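You operate a simulated robot arm through the tools that you are given. There is no shell and no other tool. Be economical: measure what you need, move in short steps, check, and stop when the job is done.

You are at the controls of a simulated two-armed robot. One attempt, no reset.

## Task
Put the blue gasket on the top of the long steel bench away on the left end of the branch bench. Put the green round tub on the back of the grey bench with a plate rack. Pick up the stores card with one hand, pass it to the other hand and put it on the back of the grey bench with a plate rack. Take the small black plug and leave it on the back of the grey bench with a plate rack. Take the measuring cylinder from the top of the cake bench and leave it on the back of the wash bench. Put the weir block on the top of the cake bench away in the inside of the orange tray. Do these in any order. Set down upright: green round tub, stores card, measuring cylinder.

The check looks at the end state, three seconds after you hand in, the way a careful person would. Anything else that was tipped, shoved, dropped, spilled or broken makes it a failure.

## Robot
Two 6-joint arms with two-finger grippers on one trunk, on a base that drives. Base frame: it is fixed to the floor where the robot stands at the start and does not move with it; the origin is under the middle of the robot, x ahead of it, y to its left, z up. Lengths are in cm, angles in degrees, forces in N, time in s.
The left shoulder is at the start at [3, 17.8, 98.8], the right one opposite. With the tool pointing down near the work surface each hand reaches from about 50 to 82 cm from the robot's upright axis, wherever it stands, measured 20 degrees to its own side. Places, roughly: back of the grey bench with a plate rack (116x20 c [48, 1020, 80]; back of the wash bench (92x24 cm) [574, 602, 80]; blue gasket (10x10x2 cm) [60, 20, 80]; green round tub (15x15x15 cm) [70, 690, 90]; inside of the orange tray (30x15 cm) [74, -64, 78]; left end of the branch bench [550, 520, 80]; measuring cylinder [275, 975, 75]; small black plug (6x5x11 cm) [240, 1010, 80]; stores card [50, 900, 75]; weir block [250, 1000, 75]. Payload 2.54 kg a hand.
The tool frame of a hand sits at the grasp point between the pads (the TCP): z along the fingers, y along the line on which they close. The tips reach 3 cm beyond it. The gripper opens to 11.6 cm. The gripper's body begins 9.5 cm behind the TCP.
Orientation is that of the tool frame in the base frame, as a unit quaternion [x, y, z, w]. With the fingers straight down and closing along the base's y, the tool's x points along the base's -x, its y along +y and its z along -z.

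## Interface
- The arms move only by the tool send_rows. It takes "left_steps", "right_steps" or both (then of equal length, played together; a hand with none holds still); each is a list of rows, each an object (a shift or turn left out is 0, a gripper value left out holds the last) with "grip": the gripper command, from -1 (shut) to 1 (fully open), values between in proportion; "travel": the shift along the base's x, y, z in cm, a list of three; "turn": the turn, a rotation vector about the base's x, y, z in degrees, a list of three. In form: [{"grip": grip, "travel": [tx, ty, tz], "turn": [ax, ay, az]}, ...]. A call has 1 to 20 rows; each row is the pose to reach, as a shift and turn from the pose commanded when the call began. Rows are played at 5 a second. More than 5 cm and 8.6 degrees between two rows, or a gripper value outside its range, and nothing of the call is played. Where a pose cannot be reached the arm comes as near as it can. A force on the tool above 40 N (or 10 N above the force at the start of the call, whichever is more), or a blocked arm, ends the call early, and 0.2 s more pass. The fingers move at their own pace (about 15.3 cm/s each) and stop on an object; they squeeze with about 20 N. The grip force told is the motor's: it shows also when the fingers shut on nothing. Time passes only in rows, and 0.2 s behind the last, so rows that repeat a pose let the fingers close. The reply holds the time, the measured pose of the TCP, the force on the tool along the base axes, the opening and the grip force, in the units named above and with some noise, with the torque about the TCP (base axes, N m) and any sound that the robot's microphone picked up.
- Cameras (640 x 400 px; columns grow to the right, rows downward): "scene" is now at [4.04, -1.88, 170.28]; the picture's right is [-0.24, -0.97, 0.00], its down [-0.80, 0.20, -0.57] and it looks along [0.56, -0.14, -0.82] (base axes); focal length 279 px, centre (320, 200). "left" rides on the left gripper at [6.9, 1.5, -12.2] in its tool frame; the picture's right is [-0.21, 0.98, 0.00], its down [-0.83, -0.18, -0.53] and it looks along [-0.52, -0.11, 0.85] (tool axes); focal length 251 px, centre (320, 200). "right" rides on the right gripper at [6.9, -1.5, -12.2] in its tool frame; the picture's right is [0.21, 0.98, 0.00], its down [-0.83, 0.18, -0.53] and it looks along [-0.52, 0.12, 0.85] (tool axes); focal length 251 px, centre (320, 200). There is no depth. A picture from a camera that has moved, and an enlarged one, comes with that camera's place and axes in the base frame and with its lens.
- get_image(camera): a new picture of that camera. It takes no simulated time.
- lift_body(by): slides the trunk up (or, below 0, down) by that many cm; the arms and the scene camera ride with it, the base frame stays. It gives what a move gives, with no picture.
- roll_base(legs): drives the robot by 1 to 6 legs, each [ahead, left, turn to the left] in cm, cm and degrees, along the robot's own axes; the way and the turn of a leg run together, so that a leg with both is an arc; at most 150 cm and 180 degrees a leg. The arms and the cameras ride along, it lands a little off, and it stops where it bumps. It gives what a move gives.
- pan_tilt(pan, tilt): turns the head with the scene camera to pan (to the left, within 143 degrees either way) and tilt (down, from -29 to 69), counted from straight ahead of the robot. It gives what a move gives.
- inspect(camera, box): a new picture of the part [left, top, right, bottom] of that camera's present view, enlarged. It takes no simulated time.
- sign_off(): hands the job in; it is judged then, once.

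Go step by step. Nothing tells you exact positions but the pictures and the camera data: compare them with the known pose of the tool, close in by small moves and look again before you grip or let go. The budget is 196 turns and 192 pictures, counting those below and the enlarged ones. Unless the task says otherwise, let go and move clear before handing in, and close with one line.

The tools are called after "Call:" as name(argument=value, ...) on one line, values as JSON. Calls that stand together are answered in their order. send_rows: Moves the arms, as the interface text tells. Its arguments: {"type":"object","properties":{"left_steps":{"type":"array","items":{"type":"object","properties":{"grip":{"type":"number"},"travel":{"type":"array","items":{"type":"number"}},"turn":{"type":"array","items":{"type":"number"}}}}},"right_steps":{"type":"array","items":{"type":"object","properties":{"grip":{"type":"number"},"travel":{"type":"array","items":{"type":"number"}},"turn":{"type":"array","items":{"type":"number"}}}}}},"required":[]} The other tools are called the same way: lift_body (by) slides the trunk up or down; roll_base (legs) drives the base; pan_tilt (pan, tilt) turns the head that bears the scene camera; get_image (camera) takes a picture; inspect (camera, box) takes an enlarged picture of a part of a camera's view; sign_off () hands the job in.

At the start:

```text
time_s: 0.0
left_position: [58.83, -5.41, 108.49]
left_tcp_rot: [0.0, 1.0, 0.0, 0.0]
left_contact_force: [-0.5, -0.5, 0.1]
left_torque: [0.02, -0.05, 0.02]
left_width: 11.6
left_gripper_force: 0.1
right_position: [33.51, -36.49, 107.09]
right_tcp_rot: [-0.001, 1.0, 0.0, 0.0]
right_contact_force: [-0.1, -0.4, 0.2]
right_torque: [0.0, 0.01, -0.01]
right_width: 11.57
right_gripper_force: 0.1
trunk travel left (down, up): [-20.0, 34.0]
robot x, y, heading: [0.12, 0.31, -0.1]
head pan, tilt: [-13.9, 55.1]
```

scene: 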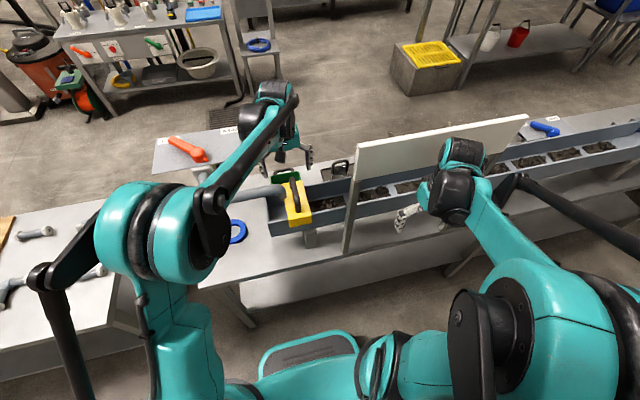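
right: 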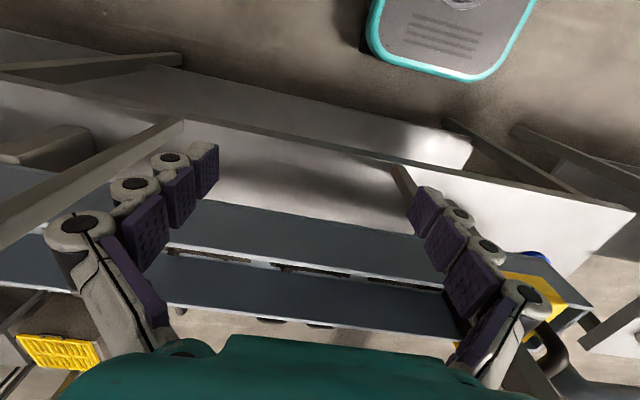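
left: 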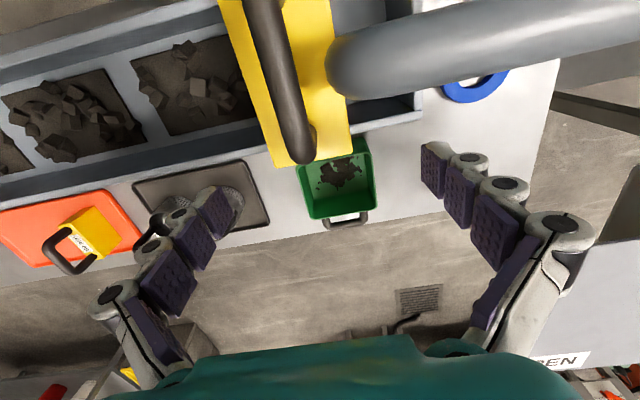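

I see the long steel bench ahead, with the blue gasket at about (59, 15, 80) by the scene camera. I'll bring the left hand back above it for a closer look.

Call:
send_rows(left_steps=[{"travel": [0, 4, 0], "grip": 1}, {"travel": [0, 8, 0]}, {"travel": [0, 12, 0]}, {"travel": [0, 16, 0]}, {"travel": [0, 20, 0]}, {"travel": [0, 21, 0]}])

Call:
get_image(camera="left")

Call:
inspect(camera="scene", box=[140, 100, 400, 270])

```text
time_s: 1.4
left_position: [58.82, 15.7, 108.36]
left_tcp_rot: [-0.001, 1.0, -0.001, -0.001]
left_contact_force: [0.5, 0.6, 0.6]
left_torque: [0.04, -0.03, -0.02]
left_width: 11.7
left_gripper_force: 0.0
right_position: [33.53, -36.52, 107.02]
right_tcp_rot: [0.0, 1.0, 0.0, 0.0]
right_contact_force: [-0.3, -0.4, -1.0]
right_torque: [-0.01, -0.02, -0.01]
right_width: 11.62
right_gripper_force: 0.1
trunk travel left (down, up): [-20.0, 34.0]
robot x, y, heading: [-0.31, -0.17, -0.0]
head pan, tilt: [-13.9, 55.1]
```

```text
188 pictures are left
camera left: at [51.84, 17.3, 120.65], right [0.21, 0.98, 0.0], down [0.83, -0.18, 0.53], along [0.52, -0.11, -0.85], focal length 251 px, centre (320, 200)
```

left: 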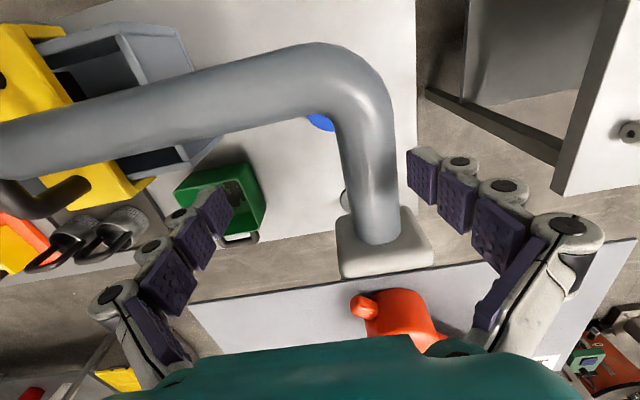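

```text
2.35 times, centred on (270, 185) of scene
camera zoom: at [4.05, -1.91, 170.28], right [-0.24, -0.97, 0.0], down [-0.8, 0.2, -0.57], along [0.56, -0.14, -0.82], focal length 655 px, centre (438, 235)
```

zoom: 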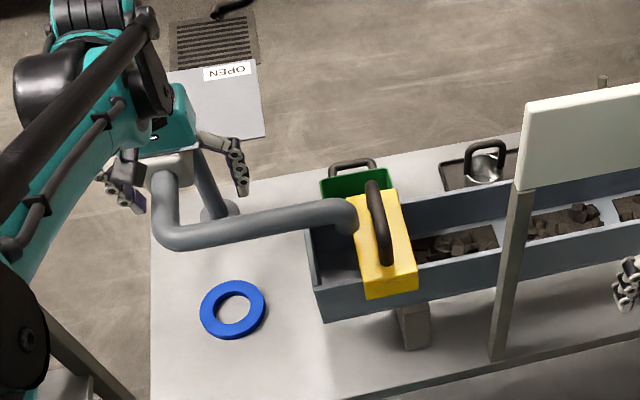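

The pipe runs above the bench close to the gasket, so I need its height. I'll lift the hand and pull it back for a second view.

Call:
send_rows(left_steps=[{"travel": [0, -1, 5]}, {"travel": [-3, -1, 9]}, {"travel": [-7, -1, 9]}, {"travel": [-11, -1, 9]}, {"travel": [-15, 0, 9]}, {"travel": [-19, 0, 9]}, {"travel": [-20, 0, 9]}])

Call:
get_image(camera="left")

Call:
inspect(camera="scene", box=[140, 100, 400, 270])

```text
refused: row 1 steps farther than a row can; nothing moved
```

```text
186 pictures are left
camera left: at [51.84, 17.3, 120.65], right [0.21, 0.98, 0.0], down [0.83, -0.18, 0.53], along [0.52, -0.11, -0.85], focal length 251 px, centre (320, 200)
```

left: 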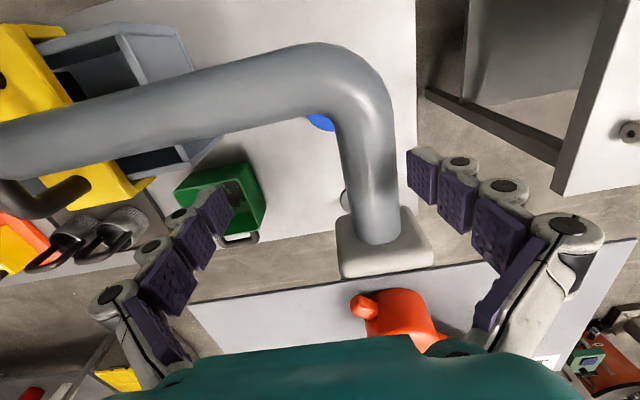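

```text
2.35 times, centred on (270, 185) of scene
camera zoom: at [4.05, -1.91, 170.28], right [-0.24, -0.97, 0.0], down [-0.8, 0.2, -0.57], along [0.56, -0.14, -0.82], focal length 655 px, centre (438, 235)
```

zoom: 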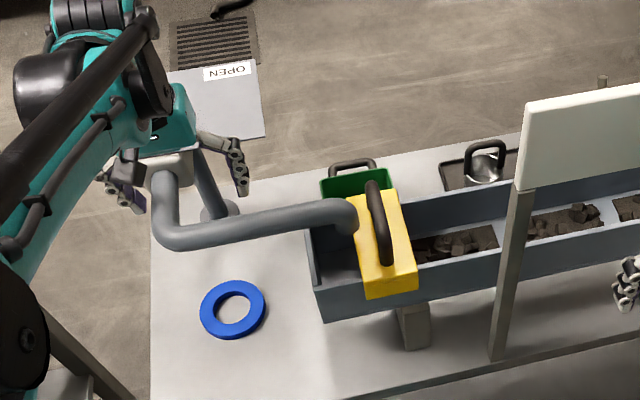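

That call was over the step limit, so nothing moved. I'll send the same path with smaller steps.

Call:
send_rows(left_steps=[{"travel": [0, -1, 4]}, {"travel": [0, -1, 8]}, {"travel": [-4, -1, 9]}, {"travel": [-8, -1, 9]}, {"travel": [-12, 0, 9]}, {"travel": [-16, 0, 9]}, {"travel": [-18, 0, 9]}])

Call:
get_image(camera="left")

Call:
inspect(camera="scene", box=[140, 100, 400, 270])

```text
time_s: 3.0
left_position: [40.7, 15.71, 117.36]
left_tcp_rot: [0.0, 1.0, 0.0, 0.0]
left_contact_force: [0.2, -0.1, 0.5]
left_torque: [0.0, -0.04, 0.04]
left_width: 11.59
left_gripper_force: 0.0
right_position: [33.55, -36.54, 107.03]
right_tcp_rot: [-0.001, 1.0, 0.0, 0.001]
right_contact_force: [0.3, -0.3, -0.1]
right_torque: [0.0, 0.01, -0.01]
right_width: 11.57
right_gripper_force: 0.0
trunk travel left (down, up): [-20.0, 34.0]
robot x, y, heading: [0.27, -0.26, 0.1]
head pan, tilt: [-13.9, 55.1]
```

```text
184 pictures are left
camera left: at [33.73, 17.32, 129.64], right [0.21, 0.98, 0.0], down [0.83, -0.18, 0.53], along [0.52, -0.11, -0.85], focal length 251 px, centre (320, 200)
```

left: 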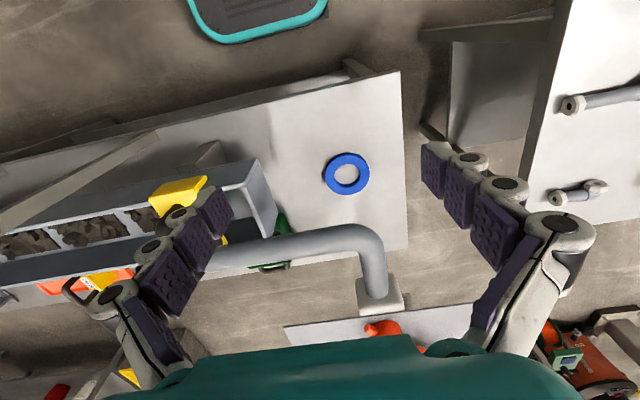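

```text
2.35 times, centred on (270, 185) of scene
camera zoom: at [3.99, -1.85, 170.28], right [-0.24, -0.97, 0.0], down [-0.8, 0.2, -0.57], along [0.56, -0.14, -0.82], focal length 655 px, centre (438, 235)
```

zoom: 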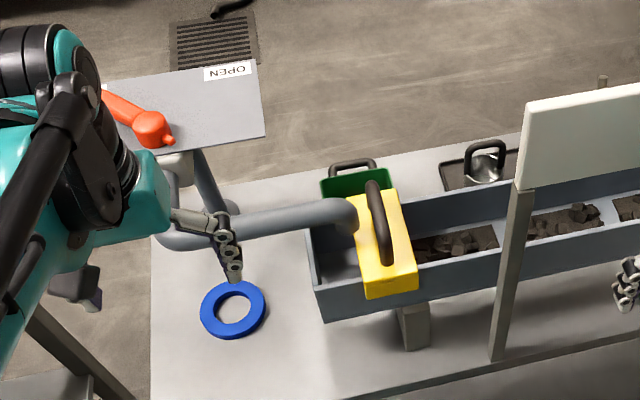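

The bar runs at about x=53, z=107, with a leg passing over the gasket, which sits at about (58.6, 17.5, 81). A vertical grasp is blocked, so I'll reach under the bar with the fingers tilted forward. First I'll back up a little and tilt the left hand 45°.

Call:
roll_base(legs=[[-14, 0, 0]])

Call:
send_rows(left_steps=[{"turn": [0, -8, 0], "grip": -0.2}, {"turn": [0, -16, 0]}, {"turn": [0, -24, 0]}, {"turn": [0, -32, 0]}, {"turn": [0, -40, 0]}, {"turn": [0, -45, 0]}, {"turn": [0, -45, 0], "travel": [0, 3, -4]}, {"turn": [0, -45, 0], "travel": [0, 6, -8]}, {"turn": [0, -45, 0], "travel": [0, 6, -12]}, {"turn": [0, -45, 0], "travel": [0, 6, -16]}, {"turn": [0, -45, 0], "travel": [0, 6, -20]}])

Call:
get_image(camera="left")

Call:
get_image(camera="scene")

```text
time_s: 4.3
left_position: [26.86, 15.72, 117.4]
left_tcp_rot: [0.0, 1.0, 0.0, 0.001]
left_contact_force: [-1.3, -1.0, 0.2]
left_torque: [-0.02, -0.05, -0.02]
left_width: 11.61
left_gripper_force: 0.0
right_position: [19.48, -36.49, 106.97]
right_tcp_rot: [0.0, 1.0, 0.0, 0.001]
right_contact_force: [0.2, 0.4, 0.7]
right_torque: [-0.02, -0.08, 0.02]
right_width: 11.62
right_gripper_force: 0.1
trunk travel left (down, up): [-20.0, 34.0]
robot x, y, heading: [-13.52, -0.15, -0.3]
head pan, tilt: [-13.9, 55.1]
```

```text
time_s: 6.7
left_position: [26.93, 21.71, 101.34]
left_tcp_rot: [0.0, 0.924, 0.0, 0.383]
left_contact_force: [-0.1, 1.1, 0.7]
left_torque: [0.01, -0.02, 0.0]
left_width: 4.66
left_gripper_force: 0.1
left hand out of reach, approached as far as the arm can: row 11
right_position: [19.38, -36.55, 107.07]
right_tcp_rot: [0.0, 1.0, 0.0, 0.001]
right_contact_force: [-0.5, 0.1, -1.0]
right_torque: [0.05, -0.02, -0.02]
right_width: 11.61
right_gripper_force: 0.0
trunk travel left (down, up): [-20.0, 34.0]
robot x, y, heading: [-14.05, -0.15, -0.2]
head pan, tilt: [-13.9, 55.1]
```

```text
182 pictures are left
camera left: at [13.3, 23.3, 105.14], right [0.15, 0.98, 0.15], down [0.21, -0.18, 0.96], along [0.97, -0.11, -0.23], focal length 251 px, centre (320, 200)
```

left: 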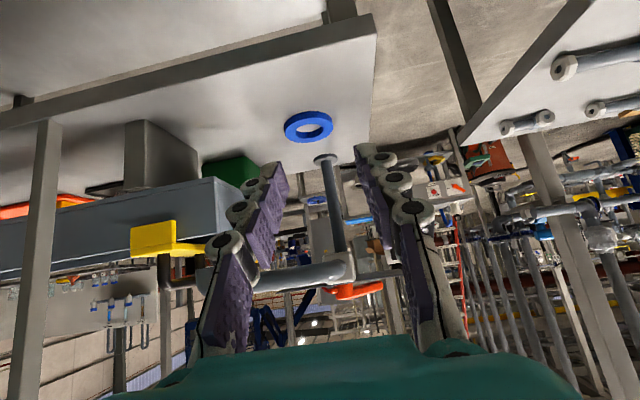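

```text
181 pictures are left
camera scene: at [-10.05, -1.93, 170.29], right [-0.24, -0.97, 0.0], down [-0.8, 0.2, -0.57], along [0.56, -0.14, -0.82], focal length 279 px, centre (320, 200)
```

scene: 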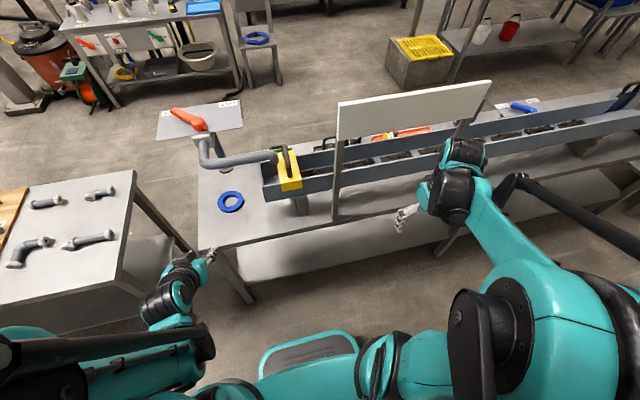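

The gasket is clearly visible and now triangulates to about (59.5, 17.7, 78.5). I'll move the hand forward at height, under the bar, and look again.

Call:
send_rows(left_steps=[{"travel": [4, 0, 0]}, {"travel": [8, 0, 0]}, {"travel": [12, 0, 0]}, {"travel": [16, 0, -2]}, {"travel": [20, 0, -4]}, {"travel": [22, 0, -6]}])

Call:
get_image(camera="left")

Call:
inspect(camera="scene", box=[140, 100, 400, 270])

```text
time_s: 8.1
left_position: [49.15, 21.76, 95.15]
left_tcp_rot: [0.0, 0.924, 0.0, 0.383]
left_contact_force: [-0.3, -0.3, 0.2]
left_torque: [0.01, -0.02, 0.01]
left_width: 4.63
left_gripper_force: 0.1
right_position: [19.85, -36.55, 107.07]
right_tcp_rot: [0.0, 1.0, 0.0, 0.0]
right_contact_force: [-0.3, -0.1, -0.2]
right_torque: [0.01, 0.02, 0.0]
right_width: 11.61
right_gripper_force: 0.1
trunk travel left (down, up): [-20.0, 34.0]
robot x, y, heading: [-13.96, -0.25, 0.3]
head pan, tilt: [-13.9, 55.1]
```

```text
180 pictures are left
camera left: at [35.53, 23.42, 99.03], right [0.15, 0.98, 0.15], down [0.21, -0.18, 0.96], along [0.97, -0.11, -0.23], focal length 251 px, centre (320, 200)
```

left: 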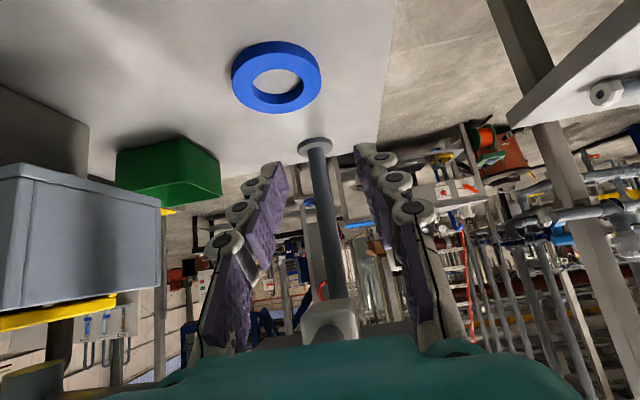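

```text
2.35 times, centred on (270, 185) of scene
camera zoom: at [-9.69, -1.85, 170.27], right [-0.24, -0.97, 0.0], down [-0.8, 0.2, -0.57], along [0.56, -0.14, -0.82], focal length 655 px, centre (438, 235)
```

zoom: 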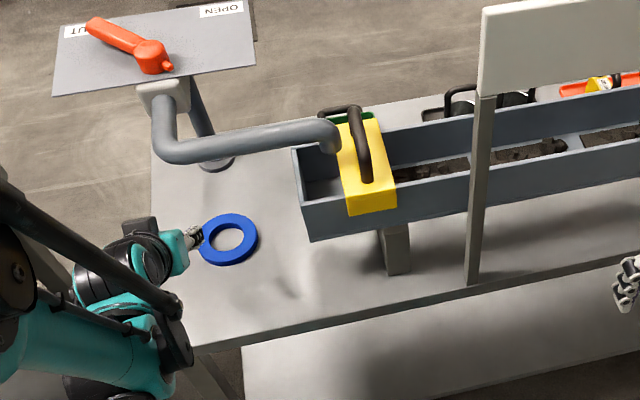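

The gasket is at about (59.3, 17.8), and the left rim should fit between the fingers at y≈21.8. I'll go down to a point just above it and check.

Call:
send_rows(left_steps=[{"travel": [3, 0, -3]}, {"travel": [6, 0, -6]}, {"travel": [8, 0, -9]}])

Call:
get_image(camera="left")

Call:
inspect(camera="scene", box=[180, 140, 310, 225])

```text
time_s: 8.9
left_position: [57.19, 21.81, 86.16]
left_tcp_rot: [0.0, 0.924, 0.0, 0.382]
left_contact_force: [0.4, -0.7, -0.6]
left_torque: [0.0, 0.01, 0.01]
left_width: 4.66
left_gripper_force: 0.0
right_position: [19.75, -36.54, 107.0]
right_tcp_rot: [-0.001, 1.0, 0.0, 0.0]
right_contact_force: [0.1, -0.1, 0.0]
right_torque: [0.02, 0.03, -0.02]
right_width: 11.62
right_gripper_force: 0.1
trunk travel left (down, up): [-20.0, 34.0]
robot x, y, heading: [-14.11, 0.14, -0.2]
head pan, tilt: [-13.9, 55.1]
```

```text
178 pictures are left
camera left: at [43.6, 23.38, 89.96], right [0.15, 0.98, 0.15], down [0.21, -0.18, 0.96], along [0.97, -0.11, -0.23], focal length 251 px, centre (320, 200)
```

left: 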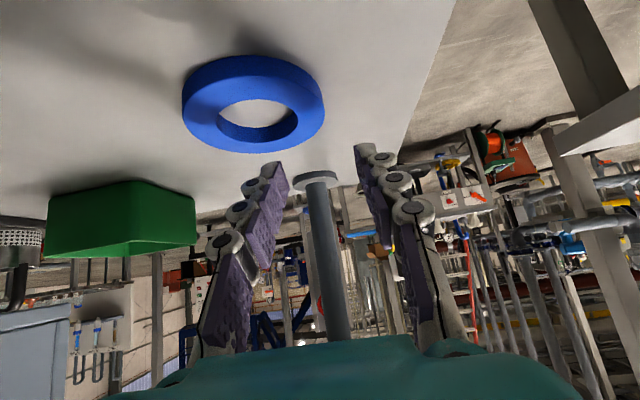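

```text
4.71 times, centred on (245, 182) of scene
camera zoom: at [-9.61, -1.84, 170.27], right [-0.24, -0.97, 0.0], down [-0.8, 0.2, -0.57], along [0.55, -0.14, -0.82], focal length 1311 px, centre (673, 282)
```

zoom: 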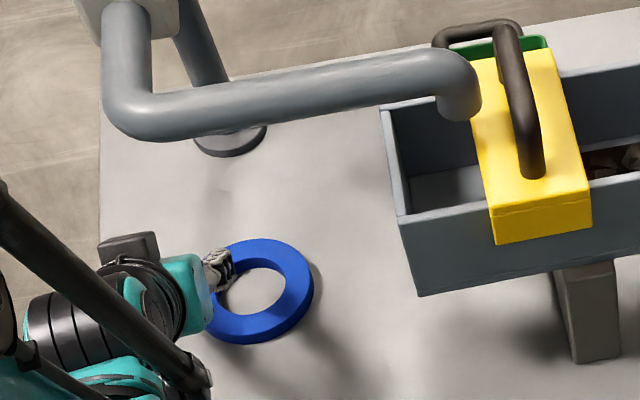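

The fingertips line up with the left rim. I'll go down gently, shifting y by +0.4.

Call:
send_rows(left_steps=[{"travel": [-0.3, 0.4, -1.5]}, {"travel": [-0.5, 0.4, -3]}, {"travel": [-0.5, 0.4, -4]}, {"travel": [-0.5, 0.4, -4.6]}])

Call:
get_image(camera="left")

Call:
inspect(camera="scene", box=[200, 180, 265, 222])

```text
time_s: 10.1
left_position: [56.8, 22.02, 82.12]
left_tcp_rot: [-0.001, 0.921, -0.001, 0.389]
left_contact_force: [-1.4, -2.7, 17.5]
left_torque: [-0.48, -0.16, -0.23]
left_width: 4.95
left_gripper_force: 2.3
right_position: [19.5, -36.6, 107.19]
right_tcp_rot: [0.0, 1.0, -0.001, 0.001]
right_contact_force: [0.2, 0.3, 0.1]
right_torque: [-0.05, 0.03, -0.01]
right_width: 11.62
right_gripper_force: 0.0
trunk travel left (down, up): [-20.0, 34.0]
robot x, y, heading: [-13.52, 0.07, 0.1]
head pan, tilt: [-13.9, 55.1]
stopped in row 4 (left hand): the force on the tool passed its limit at 43 N (the readings are from after the stop); the commanded pose is now the measured one
```

```text
176 pictures are left
camera left: at [43.01, 23.6, 85.74], right [0.15, 0.98, 0.15], down [0.19, -0.18, 0.96], along [0.97, -0.11, -0.22], focal length 251 px, centre (320, 200)
```

left: 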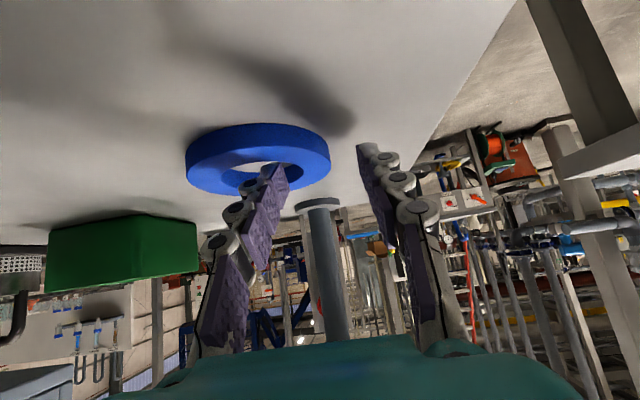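

```text
9.52 times, centred on (232, 201) of scene
camera zoom: at [-10.04, -1.92, 170.29], right [-0.24, -0.97, 0.0], down [-0.79, 0.2, -0.57], along [0.56, -0.14, -0.82], focal length 2653 px, centre (1153, 190)
```

zoom: 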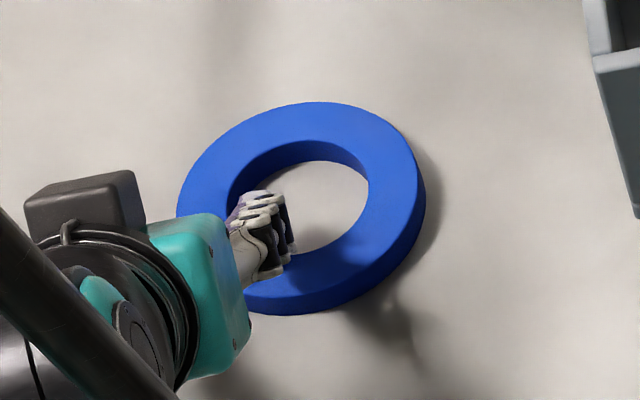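

The inner finger is in the hole and probably touched the near inner edge or the bench. I'll lift slightly, go forward 1.3 cm and down again.

Call:
send_rows(left_steps=[{"travel": [0, 0.2, 1]}, {"travel": [1.3, 0.2, 1]}, {"travel": [1.3, 0.2, 0]}, {"travel": [1.3, 0.2, -0.4]}, {"travel": [1.3, 0.2, -0.8]}])

Call:
inspect(camera="scene", box=[200, 180, 265, 222])

Call:
get_image(camera="left")

```text
time_s: 11.3
left_position: [58.09, 22.31, 81.09]
left_tcp_rot: [0.0, 0.922, -0.001, 0.387]
left_contact_force: [0.0, -0.5, 0.3]
left_torque: [-0.03, 0.0, -0.02]
left_width: 4.66
left_gripper_force: 0.1
right_position: [19.82, -36.61, 107.17]
right_tcp_rot: [0.0, 1.0, 0.001, 0.0]
right_contact_force: [-0.4, 0.2, -0.5]
right_torque: [-0.03, 0.0, -0.03]
right_width: 11.6
right_gripper_force: 0.1
trunk travel left (down, up): [-20.0, 34.0]
robot x, y, heading: [-14.17, -0.09, 0.0]
head pan, tilt: [-13.9, 55.1]
```

```text
9.52 times, centred on (232, 201) of scene
camera zoom: at [-9.78, -1.86, 170.28], right [-0.24, -0.97, 0.0], down [-0.8, 0.2, -0.57], along [0.56, -0.14, -0.82], focal length 2653 px, centre (1153, 190)
```

zoom: 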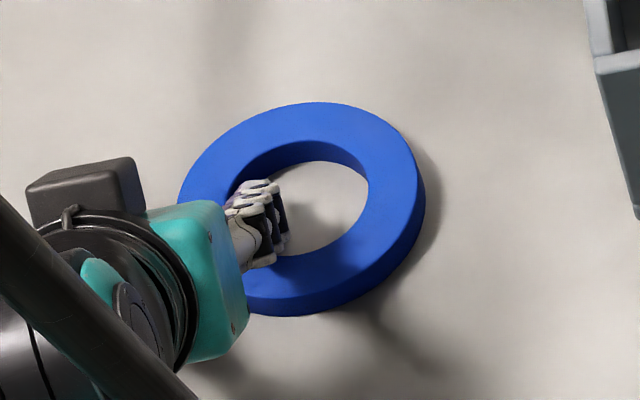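

```text
173 pictures are left
camera left: at [44.43, 23.88, 84.76], right [0.15, 0.98, 0.15], down [0.2, -0.18, 0.96], along [0.97, -0.11, -0.22], focal length 251 px, centre (320, 200)
```

left: 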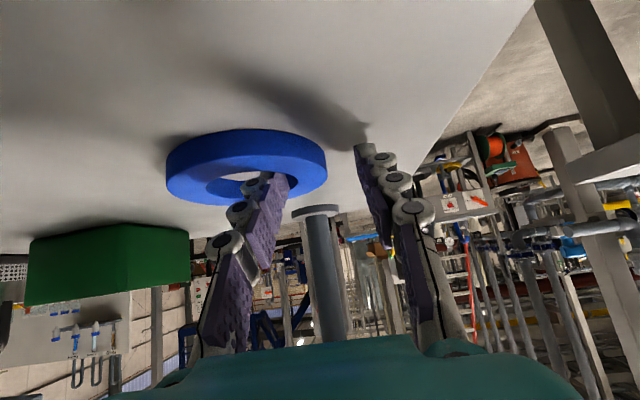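

The finger is inside the hole and the tip is near the bench. Closing now.

Call:
send_rows(left_steps=[{"grip": -0.4}, {"grip": -0.7}, {"grip": -1}, {"grip": -1}, {"grip": -1}])

Call:
get_image(camera="left")

```text
time_s: 12.5
left_position: [58.17, 22.31, 81.03]
left_tcp_rot: [0.0, 0.922, -0.001, 0.386]
left_contact_force: [3.2, -1.2, 5.7]
left_torque: [-0.01, -0.01, 0.09]
left_width: 1.95
left_gripper_force: 19.8
right_position: [19.62, -36.53, 107.1]
right_tcp_rot: [0.0, 1.0, 0.0, 0.0]
right_contact_force: [0.1, 0.0, -0.8]
right_torque: [-0.01, 0.0, -0.03]
right_width: 11.6
right_gripper_force: 0.0
trunk travel left (down, up): [-20.0, 34.0]
robot x, y, heading: [-13.88, -0.0, -0.1]
head pan, tilt: [-13.9, 55.1]
```

```text
172 pictures are left
camera left: at [44.43, 23.86, 84.79], right [0.15, 0.98, 0.15], down [0.2, -0.18, 0.96], along [0.97, -0.11, -0.22], focal length 251 px, centre (320, 200)
```

left: 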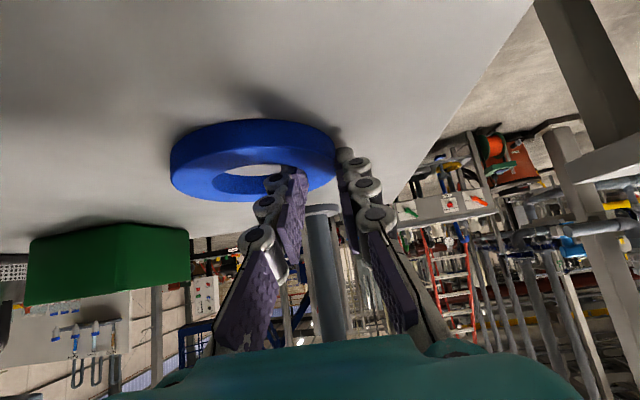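

It's gripped at 1.95 cm. I'll lift and pull straight back from under the bar.

Call:
send_rows(left_steps=[{"travel": [0, 0, 2]}, {"travel": [0, 0, 5]}, {"travel": [-4, 0, 7]}, {"travel": [-8, 0, 9]}, {"travel": [-12, 0, 11]}, {"travel": [-16, 0, 13]}, {"travel": [-20, 0, 15]}, {"travel": [-24, 0, 17]}, {"travel": [-26, 0, 19]}])

Call:
get_image(camera="left")

Call:
pan_tilt(pan=0, tilt=20)

Call:
get_image(camera="scene")

Call:
pan_tilt(pan=70, tilt=20)

Call:
get_image(camera="scene")

```text
time_s: 14.5
left_position: [32.03, 22.19, 100.57]
left_tcp_rot: [-0.001, 0.923, -0.001, 0.385]
left_contact_force: [0.7, 0.5, -0.7]
left_torque: [0.02, 0.0, 0.0]
left_width: 1.96
left_gripper_force: 20.1
left hand out of reach, approached as far as the arm can: row 5, 6, 7, 8, 9
right_position: [19.66, -36.51, 107.03]
right_tcp_rot: [-0.001, 1.0, 0.0, -0.001]
right_contact_force: [-0.1, -0.8, -0.1]
right_torque: [-0.01, -0.02, -0.02]
right_width: 11.57
right_gripper_force: 0.0
trunk travel left (down, up): [-20.0, 34.0]
robot x, y, heading: [-13.64, 0.38, 0.0]
head pan, tilt: [-13.9, 55.1]
```

```text
171 pictures are left
camera left: at [18.46, 23.84, 104.29], right [0.15, 0.98, 0.15], down [0.2, -0.18, 0.96], along [0.97, -0.11, -0.22], focal length 251 px, centre (320, 200)
```

left: 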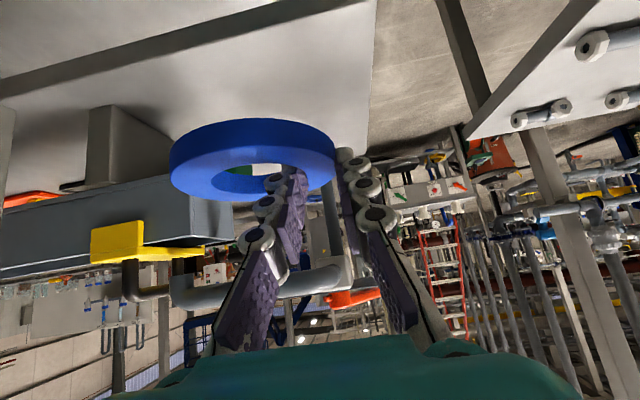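

```text
time_s: 15.5
left_position: [32.15, 22.26, 100.51]
left_tcp_rot: [-0.001, 0.923, 0.0, 0.385]
left_contact_force: [-0.1, -0.2, -0.6]
left_torque: [0.04, 0.02, 0.0]
left_width: 1.95
left_gripper_force: 20.1
right_position: [19.72, -36.48, 107.14]
right_tcp_rot: [0.0, 1.0, 0.0, 0.0]
right_contact_force: [0.2, -0.3, -0.5]
right_torque: [-0.02, -0.02, 0.02]
right_width: 11.59
right_gripper_force: 0.1
trunk travel left (down, up): [-20.0, 34.0]
robot x, y, heading: [-13.73, 0.11, -0.1]
head pan, tilt: [0.0, 20.0]
```

```text
170 pictures are left
camera scene: at [-7.46, -0.14, 175.49], right [0.0, -1.0, 0.0], down [-0.34, 0.0, -0.94], along [0.94, 0.0, -0.34], focal length 279 px, centre (320, 200)
```

scene: 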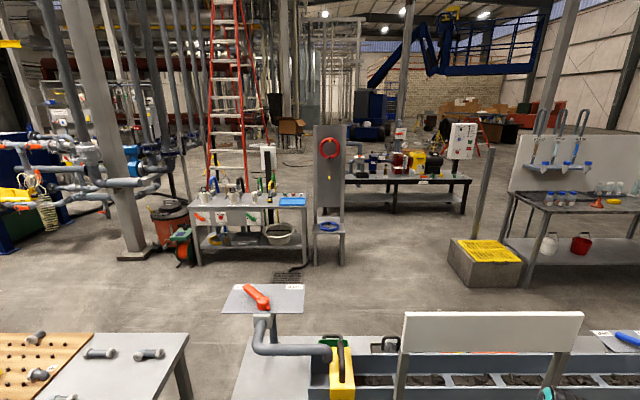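

```text
time_s: 16.9
left_position: [32.25, 22.2, 100.55]
left_tcp_rot: [0.0, 0.923, -0.001, 0.385]
left_contact_force: [0.2, -0.3, -1.7]
left_torque: [0.05, 0.02, 0.0]
left_width: 1.9
left_gripper_force: 19.7
right_position: [19.68, -36.54, 107.09]
right_tcp_rot: [0.0, 1.0, 0.0, 0.0]
right_contact_force: [-0.5, -0.5, -0.2]
right_torque: [0.02, 0.02, 0.01]
right_width: 11.59
right_gripper_force: 0.1
trunk travel left (down, up): [-20.0, 34.0]
robot x, y, heading: [-13.58, 0.22, 0.1]
head pan, tilt: [70.0, 20.0]
```

```text
169 pictures are left
camera scene: at [-13.59, 8.61, 175.5], right [0.94, -0.34, 0.0], down [-0.12, -0.32, -0.94], along [0.32, 0.88, -0.34], focal length 279 px, centre (320, 200)
```

scene: 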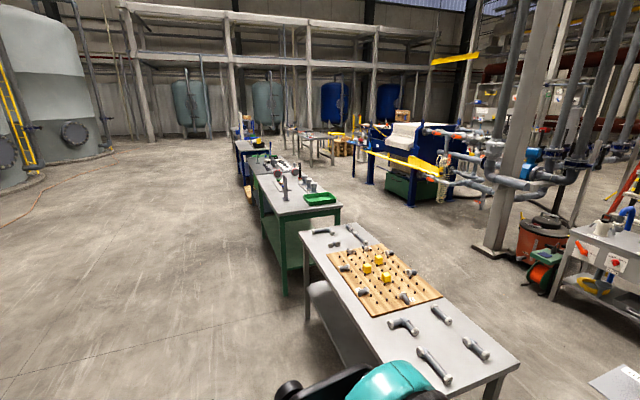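

Gasket held. Next I'll look toward the branch bench at about (550, 520), bearing 43°, to plan the route.

Call:
pan_tilt(pan=43, tilt=12)

Call:
get_image(camera="scene")

Call:
inspect(camera="scene", box=[200, 120, 440, 270])

```text
time_s: 17.8
left_position: [32.23, 22.16, 100.52]
left_tcp_rot: [0.0, 0.923, -0.001, 0.385]
left_contact_force: [0.5, -0.5, -0.1]
left_torque: [-0.01, 0.0, 0.02]
left_width: 1.92
left_gripper_force: 19.9
right_position: [19.7, -36.44, 106.97]
right_tcp_rot: [0.001, 1.0, 0.0, 0.0]
right_contact_force: [0.4, -0.3, -0.1]
right_torque: [0.0, 0.03, -0.01]
right_width: 11.63
right_gripper_force: 0.1
trunk travel left (down, up): [-20.0, 34.0]
robot x, y, heading: [-13.67, 0.24, 0.2]
head pan, tilt: [43.0, 12.0]
```

```text
168 pictures are left
camera scene: at [-9.96, 6.23, 176.8], right [0.68, -0.73, 0.0], down [-0.15, -0.14, -0.98], along [0.72, 0.67, -0.21], focal length 279 px, centre (320, 200)
```

scene: 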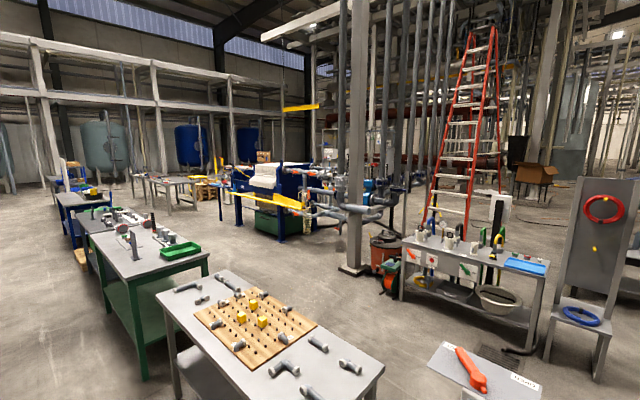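

```text
2.67 times, centred on (320, 195) of scene
camera zoom: at [-9.96, 6.23, 176.8], right [0.68, -0.73, 0.0], down [-0.15, -0.14, -0.98], along [0.72, 0.67, -0.21], focal length 743 px, centre (320, 213)
```

zoom: 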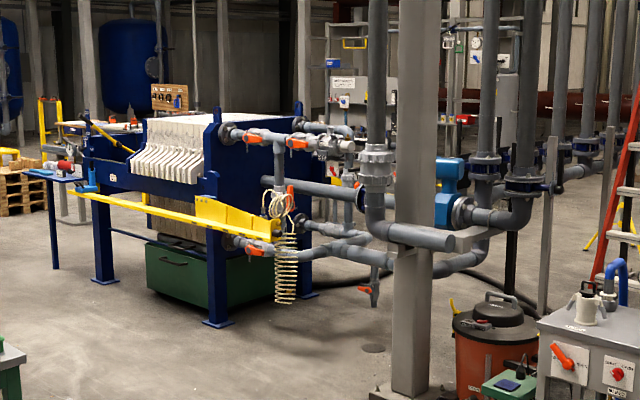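

The branch bench is hidden behind the filter press and piping. A row of benches stands at x≈35–88 running north, with open floor to the west of it. I'll back off, turn north and drive along the open floor to look from there.

Call:
roll_base(legs=[[-40, 0, 0], [0, 0, 90], [130, 0, 0], [130, 0, 0], [120, 0, 0]])

Call:
pan_tilt(pan=-60, tilt=12)

Call:
get_image(camera="scene")

Call:
pan_tilt(pan=-10, tilt=12)

Call:
get_image(camera="scene")

```text
time_s: 42.1
left_position: [-83.95, 427.01, 100.48]
left_tcp_rot: [0.661, -0.644, -0.275, -0.27]
left_contact_force: [0.2, 0.7, -0.6]
left_torque: [-0.02, 0.07, 0.01]
left_width: 1.83
left_gripper_force: 20.2
right_position: [-24.93, 415.66, 106.96]
right_tcp_rot: [0.715, -0.699, 0.0, 0.0]
right_contact_force: [0.1, 0.2, 0.6]
right_torque: [-0.01, 0.02, 0.0]
right_width: 11.57
right_gripper_force: 0.0
trunk travel left (down, up): [-20.0, 34.0]
robot x, y, heading: [-60.88, 381.59, 91.1]
head pan, tilt: [43.0, 12.0]
```

```text
time_s: 44.0
left_position: [-83.84, 427.07, 100.5]
left_tcp_rot: [0.66, -0.645, -0.275, -0.27]
left_contact_force: [-0.5, -0.5, -1.5]
left_torque: [0.0, 0.04, 0.02]
left_width: 1.81
left_gripper_force: 19.9
right_position: [-24.85, 415.71, 107.02]
right_tcp_rot: [0.714, -0.7, 0.001, 0.001]
right_contact_force: [0.6, -0.7, 0.7]
right_torque: [-0.01, 0.03, -0.03]
right_width: 11.6
right_gripper_force: 0.0
trunk travel left (down, up): [-20.0, 34.0]
robot x, y, heading: [-61.01, 381.38, 91.2]
head pan, tilt: [-60.0, 12.0]
```

```text
166 pictures are left
camera scene: at [-52.59, 383.21, 176.8], right [0.52, -0.85, 0.0], down [-0.18, -0.11, -0.98], along [0.84, 0.51, -0.21], focal length 279 px, centre (320, 200)
```

scene: 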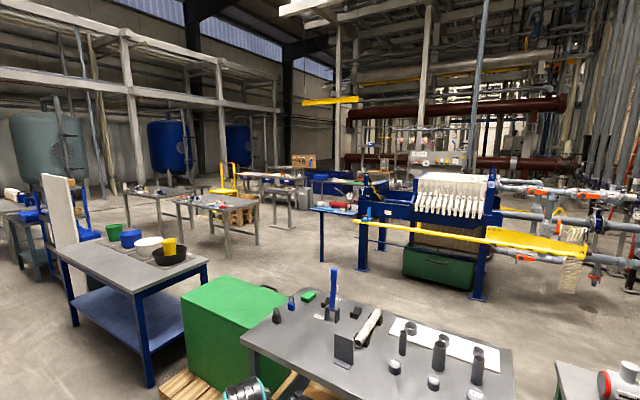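

```text
time_s: 45.1
left_position: [-83.85, 426.97, 100.49]
left_tcp_rot: [0.66, -0.645, -0.275, -0.27]
left_contact_force: [0.6, -0.8, -1.1]
left_torque: [-0.04, 0.02, 0.03]
left_width: 1.81
left_gripper_force: 20.4
right_position: [-24.85, 415.78, 107.07]
right_tcp_rot: [0.714, -0.7, 0.001, 0.0]
right_contact_force: [-0.8, -0.4, -0.2]
right_torque: [-0.01, 0.01, -0.02]
right_width: 11.62
right_gripper_force: 0.0
trunk travel left (down, up): [-20.0, 34.0]
robot x, y, heading: [-60.46, 381.69, 91.3]
head pan, tilt: [-10.0, 12.0]
```

```text
165 pictures are left
camera scene: at [-59.13, 387.59, 176.8], right [0.99, -0.15, 0.0], down [-0.03, -0.21, -0.98], along [0.15, 0.97, -0.21], focal length 279 px, centre (320, 200)
```

scene: 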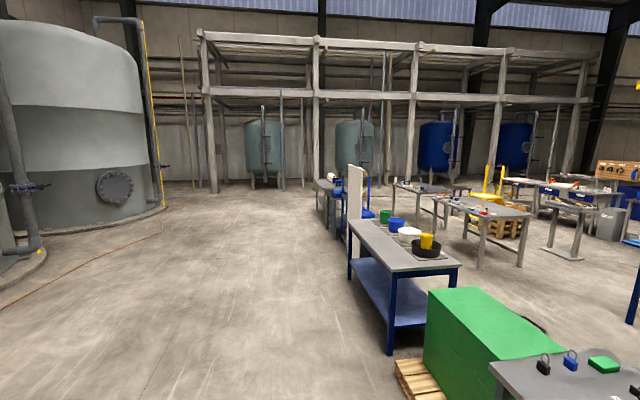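

I can see the blue-legged bench with the green tub at about (69, 700), and a line of benches continuing north. I'll drive further north to see the rest and whether I can get around.

Call:
roll_base(legs=[[150, 0, 0], [150, 0, -1]])

Call:
pan_tilt(pan=-85, tilt=20)

Call:
get_image(camera="scene")

Call:
pan_tilt(pan=-25, tilt=15)

Call:
get_image(camera="scene")

```text
time_s: 59.6
left_position: [-87.59, 726.89, 100.37]
left_tcp_rot: [0.656, -0.649, -0.273, -0.271]
left_contact_force: [0.8, 0.0, -0.8]
left_torque: [-0.02, 0.03, 0.0]
left_width: 1.83
left_gripper_force: 19.9
right_position: [-28.71, 714.81, 107.05]
right_tcp_rot: [0.709, -0.705, 0.0, 0.001]
right_contact_force: [-0.3, -0.3, -0.6]
right_torque: [0.0, 0.04, 0.01]
right_width: 11.59
right_gripper_force: 0.0
trunk travel left (down, up): [-20.0, 34.0]
robot x, y, heading: [-65.0, 681.53, 90.6]
head pan, tilt: [-10.0, 12.0]
```

```text
time_s: 61.0
left_position: [-87.55, 726.87, 100.59]
left_tcp_rot: [0.656, -0.649, -0.273, -0.271]
left_contact_force: [0.1, -1.1, -0.9]
left_torque: [0.0, 0.02, -0.02]
left_width: 1.8
left_gripper_force: 19.9
right_position: [-28.78, 714.9, 107.08]
right_tcp_rot: [0.709, -0.705, 0.0, 0.0]
right_contact_force: [0.1, 0.0, 0.3]
right_torque: [-0.02, -0.01, 0.01]
right_width: 11.61
right_gripper_force: 0.0
trunk travel left (down, up): [-20.0, 34.0]
robot x, y, heading: [-64.88, 680.83, 90.3]
head pan, tilt: [-85.0, 20.0]
```

```text
164 pictures are left
camera scene: at [-55.64, 678.85, 175.5], right [0.09, -1.0, 0.0], down [-0.34, -0.03, -0.94], along [0.94, 0.09, -0.34], focal length 279 px, centre (320, 200)
```

scene: 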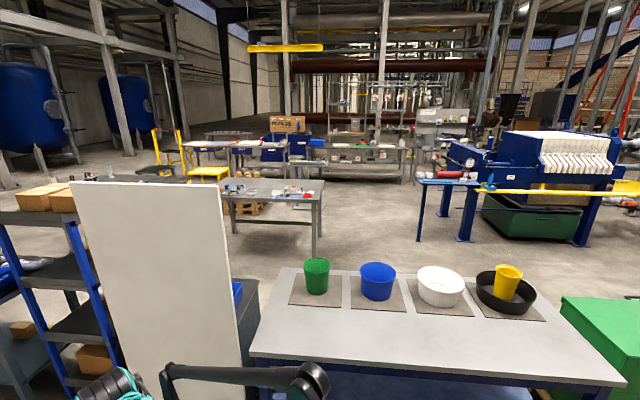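

```text
time_s: 62.3
left_position: [-87.67, 727.0, 100.5]
left_tcp_rot: [0.656, -0.649, -0.273, -0.271]
left_contact_force: [-0.4, 1.0, -1.4]
left_torque: [-0.03, 0.03, -0.01]
left_width: 1.81
left_gripper_force: 20.5
right_position: [-28.69, 714.86, 107.09]
right_tcp_rot: [0.71, -0.705, 0.0, 0.0]
right_contact_force: [0.3, -0.1, 0.4]
right_torque: [-0.01, -0.01, -0.02]
right_width: 11.63
right_gripper_force: 0.0
trunk travel left (down, up): [-20.0, 34.0]
robot x, y, heading: [-65.15, 681.04, 90.7]
head pan, tilt: [-25.0, 15.0]
```

```text
163 pictures are left
camera scene: at [-61.01, 686.45, 176.31], right [0.91, -0.42, 0.0], down [-0.11, -0.24, -0.97], along [0.4, 0.88, -0.26], focal length 279 px, centre (320, 200)
```

scene: 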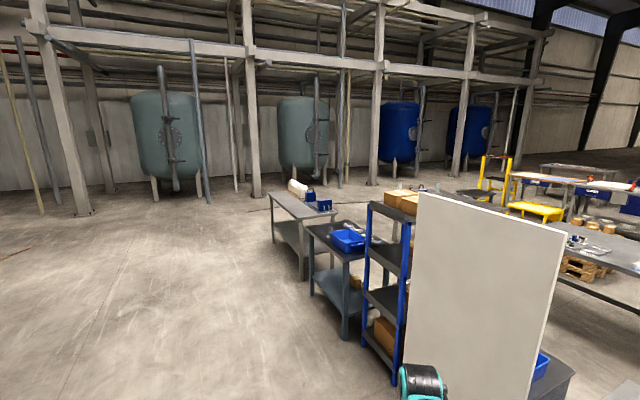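

The north end is open, with over 2.5 m beyond the last bench, so I can round it. The green tub stands at (69.5, 692.5), z 80–95, and grey bench and stores bench are on the way north. I'll take the tub now with the free right hand: turn east and pull up to the bench.

Call:
roll_base(legs=[[0, 0, -90.5], [0, 29, 0], [57, 0, 0]])

Call:
pan_tilt(pan=-10, tilt=48)

Call:
get_image(camera="scene")

Call:
get_image(camera="right")

```text
time_s: 71.0
left_position: [38.17, 731.24, 100.44]
left_tcp_rot: [0.003, 0.923, -0.002, 0.385]
left_contact_force: [-0.8, 0.3, -1.5]
left_torque: [0.09, 0.05, -0.01]
left_width: 1.81
left_gripper_force: 20.0
right_position: [24.9, 672.44, 107.08]
right_tcp_rot: [0.005, 1.0, 0.0, 0.0]
right_contact_force: [0.2, 0.1, -1.0]
right_torque: [0.0, 0.04, 0.01]
right_width: 11.61
right_gripper_force: 0.0
trunk travel left (down, up): [-20.0, 34.0]
robot x, y, heading: [-7.7, 709.24, -0.5]
head pan, tilt: [-25.0, 15.0]
```

```text
time_s: 72.0
left_position: [38.09, 731.21, 100.39]
left_tcp_rot: [0.003, 0.923, -0.001, 0.385]
left_contact_force: [-0.1, 0.9, -1.5]
left_torque: [0.03, 0.0, 0.0]
left_width: 1.79
left_gripper_force: 20.2
right_position: [24.98, 672.54, 106.95]
right_tcp_rot: [0.005, 1.0, -0.001, 0.0]
right_contact_force: [0.1, 1.2, -0.2]
right_torque: [0.02, -0.02, 0.0]
right_width: 11.61
right_gripper_force: 0.0
trunk travel left (down, up): [-20.0, 34.0]
robot x, y, heading: [-8.19, 709.57, -0.7]
head pan, tilt: [-10.0, 48.0]
```

```text
162 pictures are left
camera scene: at [-3.34, 707.77, 171.21], right [-0.18, -0.98, 0.0], down [-0.73, 0.14, -0.67], along [0.66, -0.12, -0.74], focal length 279 px, centre (320, 200)
```

scene: 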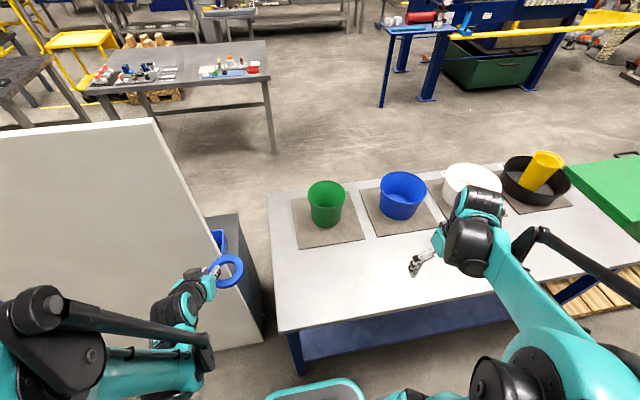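

```text
161 pictures are left
camera right: at [18.1, 670.96, 119.22], right [-0.2, 0.98, 0.0], down [0.83, 0.17, 0.53], along [0.52, 0.11, -0.85], focal length 251 px, centre (320, 200)
```

right: 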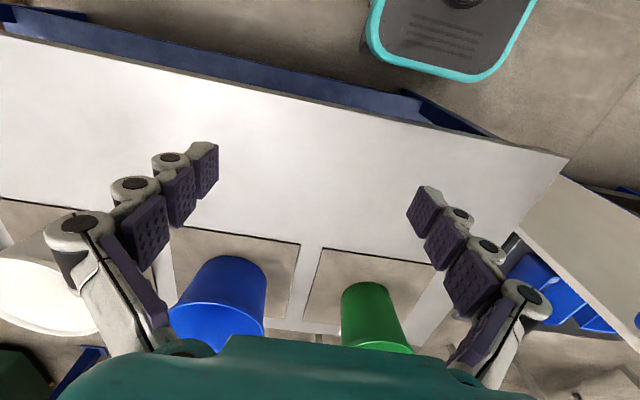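

The tub top centre is at (69.8, 692.3) with its rim at z≈95. I'll grip its near wall from above with the fingers closing along x. I'm rotating the right hand by 90° and moving above that wall.

Call:
send_rows(right_steps=[{"turn": [0, 0, 8.2], "travel": [3.4, 1.8, 0.5], "grip": 0}, {"turn": [0, 0, 16.4], "travel": [6.8, 3.6, 0.5]}, {"turn": [0, 0, 24.6], "travel": [10.2, 5.4, 0.5]}, {"turn": [0, 0, 32.8], "travel": [13.6, 7.2, 0.5]}, {"turn": [0, 0, 41], "travel": [17, 9, 0.5]}, {"turn": [0, 0, 49.2], "travel": [20.4, 10.8, 0.5]}, {"turn": [0, 0, 57.4], "travel": [23.8, 12.6, 0.5]}, {"turn": [0, 0, 65.6], "travel": [27.2, 14.4, 0.5]}, {"turn": [0, 0, 73.8], "travel": [30.6, 16.2, 0.5]}, {"turn": [0, 0, 82], "travel": [34, 18, 0.5]}, {"turn": [0, 0, 90], "travel": [37.5, 19.8, 0.5]}])

Call:
get_image(camera="right")

Call:
inspect(camera="scene", box=[240, 120, 440, 250])

```text
time_s: 74.4
left_position: [38.19, 731.28, 100.5]
left_tcp_rot: [0.005, 0.923, -0.004, 0.385]
left_contact_force: [0.1, 0.5, -0.5]
left_torque: [0.04, 0.05, -0.07]
left_width: 1.78
left_gripper_force: 19.9
right_position: [62.64, 692.2, 107.5]
right_tcp_rot: [-0.704, 0.71, 0.0, -0.001]
right_contact_force: [-0.4, 0.4, -0.2]
right_torque: [-0.03, 0.06, 0.0]
right_width: 5.8
right_gripper_force: 0.1
trunk travel left (down, up): [-20.0, 34.0]
robot x, y, heading: [-7.67, 709.36, -0.7]
head pan, tilt: [-10.0, 48.0]
```

```text
160 pictures are left
camera right: at [64.13, 685.34, 119.63], right [-0.98, -0.21, 0.0], down [-0.17, 0.83, 0.53], along [-0.11, 0.52, -0.85], focal length 251 px, centre (320, 200)
```

right: 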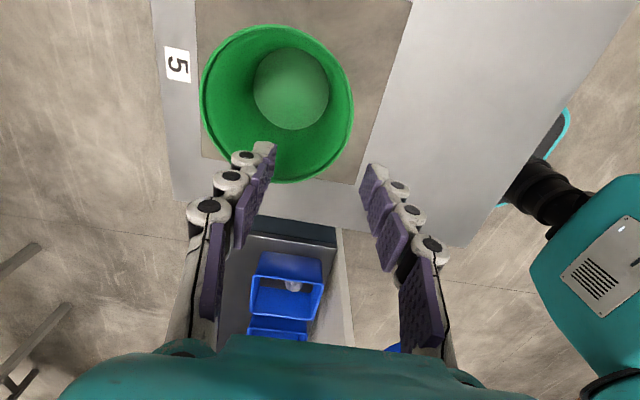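

```text
3.08 times, centred on (340, 185) of scene
camera zoom: at [-3.15, 707.84, 171.2], right [-0.18, -0.98, 0.0], down [-0.73, 0.14, -0.67], along [0.66, -0.12, -0.74], focal length 857 px, centre (258, 246)
```

zoom: 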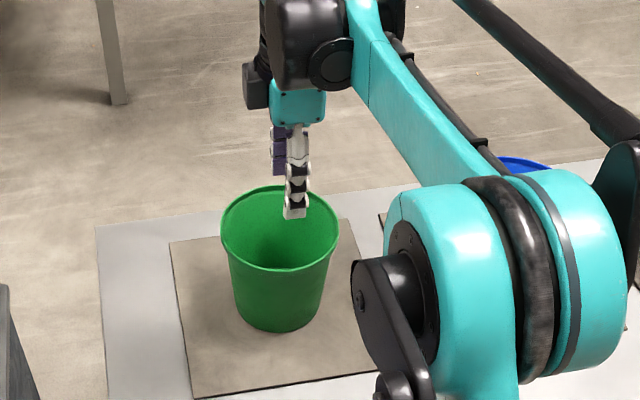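

The tub rim centre refines to (67.1, 691.5) with radius 7.2, so the near wall is at x≈60. I'll shift there and descend partway.

Call:
send_rows(right_steps=[{"travel": [-2.6, -0.5, 0]}, {"travel": [-2.6, -0.5, -4]}, {"travel": [-2.6, -0.5, -8]}])

Call:
get_image(camera="right")

```text
time_s: 75.2
left_position: [38.11, 731.26, 100.51]
left_tcp_rot: [0.003, 0.923, -0.002, 0.386]
left_contact_force: [-0.3, 0.2, -0.4]
left_torque: [0.04, 0.05, 0.0]
left_width: 1.8
left_gripper_force: 20.0
right_position: [59.87, 691.73, 99.49]
right_tcp_rot: [-0.703, 0.711, 0.001, 0.0]
right_contact_force: [-0.1, -0.1, -0.2]
right_torque: [0.0, -0.01, -0.04]
right_width: 5.81
right_gripper_force: 0.1
trunk travel left (down, up): [-20.0, 34.0]
robot x, y, heading: [-8.02, 709.37, -0.6]
head pan, tilt: [-10.0, 48.0]
```

```text
158 pictures are left
camera right: at [61.4, 684.78, 111.73], right [-0.98, -0.2, 0.0], down [-0.17, 0.83, 0.53], along [-0.11, 0.52, -0.85], focal length 251 px, centre (320, 200)
```

right: 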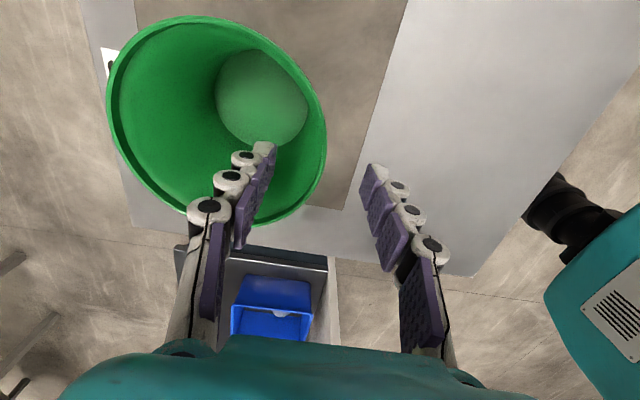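

The wall lies between the fingers. I'll descend 5 more and close.

Call:
send_rows(right_steps=[{"travel": [0, 0, -2.5]}, {"travel": [0, 0, -5]}, {"travel": [0, 0, -5], "grip": -0.5}, {"travel": [0, 0, -5], "grip": -1}, {"travel": [0, 0, -5]}, {"travel": [0, 0, -5]}])

Call:
get_image(camera="right")

```text
time_s: 76.6
left_position: [38.1, 731.24, 100.46]
left_tcp_rot: [0.004, 0.923, -0.003, 0.385]
left_contact_force: [0.0, 0.2, -1.1]
left_torque: [0.01, 0.02, -0.01]
left_width: 1.8
left_gripper_force: 19.8
right_position: [59.87, 691.9, 94.69]
right_tcp_rot: [-0.704, 0.71, 0.0, 0.0]
right_contact_force: [0.1, 1.3, 1.9]
right_torque: [0.17, -0.48, 0.16]
right_width: 0.85
right_gripper_force: 19.7
trunk travel left (down, up): [-20.0, 34.0]
robot x, y, heading: [-8.27, 709.35, -0.9]
head pan, tilt: [-10.0, 48.0]
```

```text
157 pictures are left
camera right: at [61.4, 684.82, 106.81], right [-0.98, -0.2, 0.0], down [-0.17, 0.83, 0.53], along [-0.11, 0.52, -0.85], focal length 251 px, centre (320, 200)
```

right: 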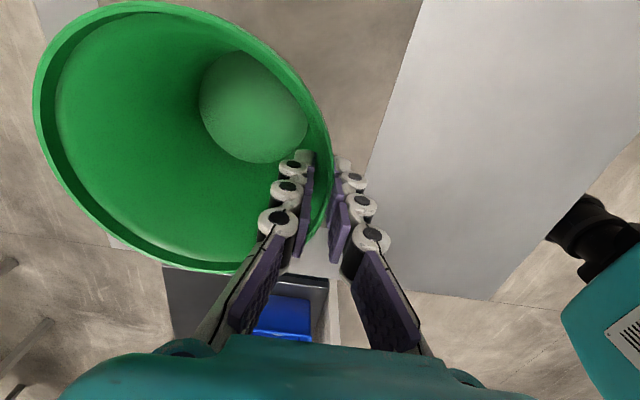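

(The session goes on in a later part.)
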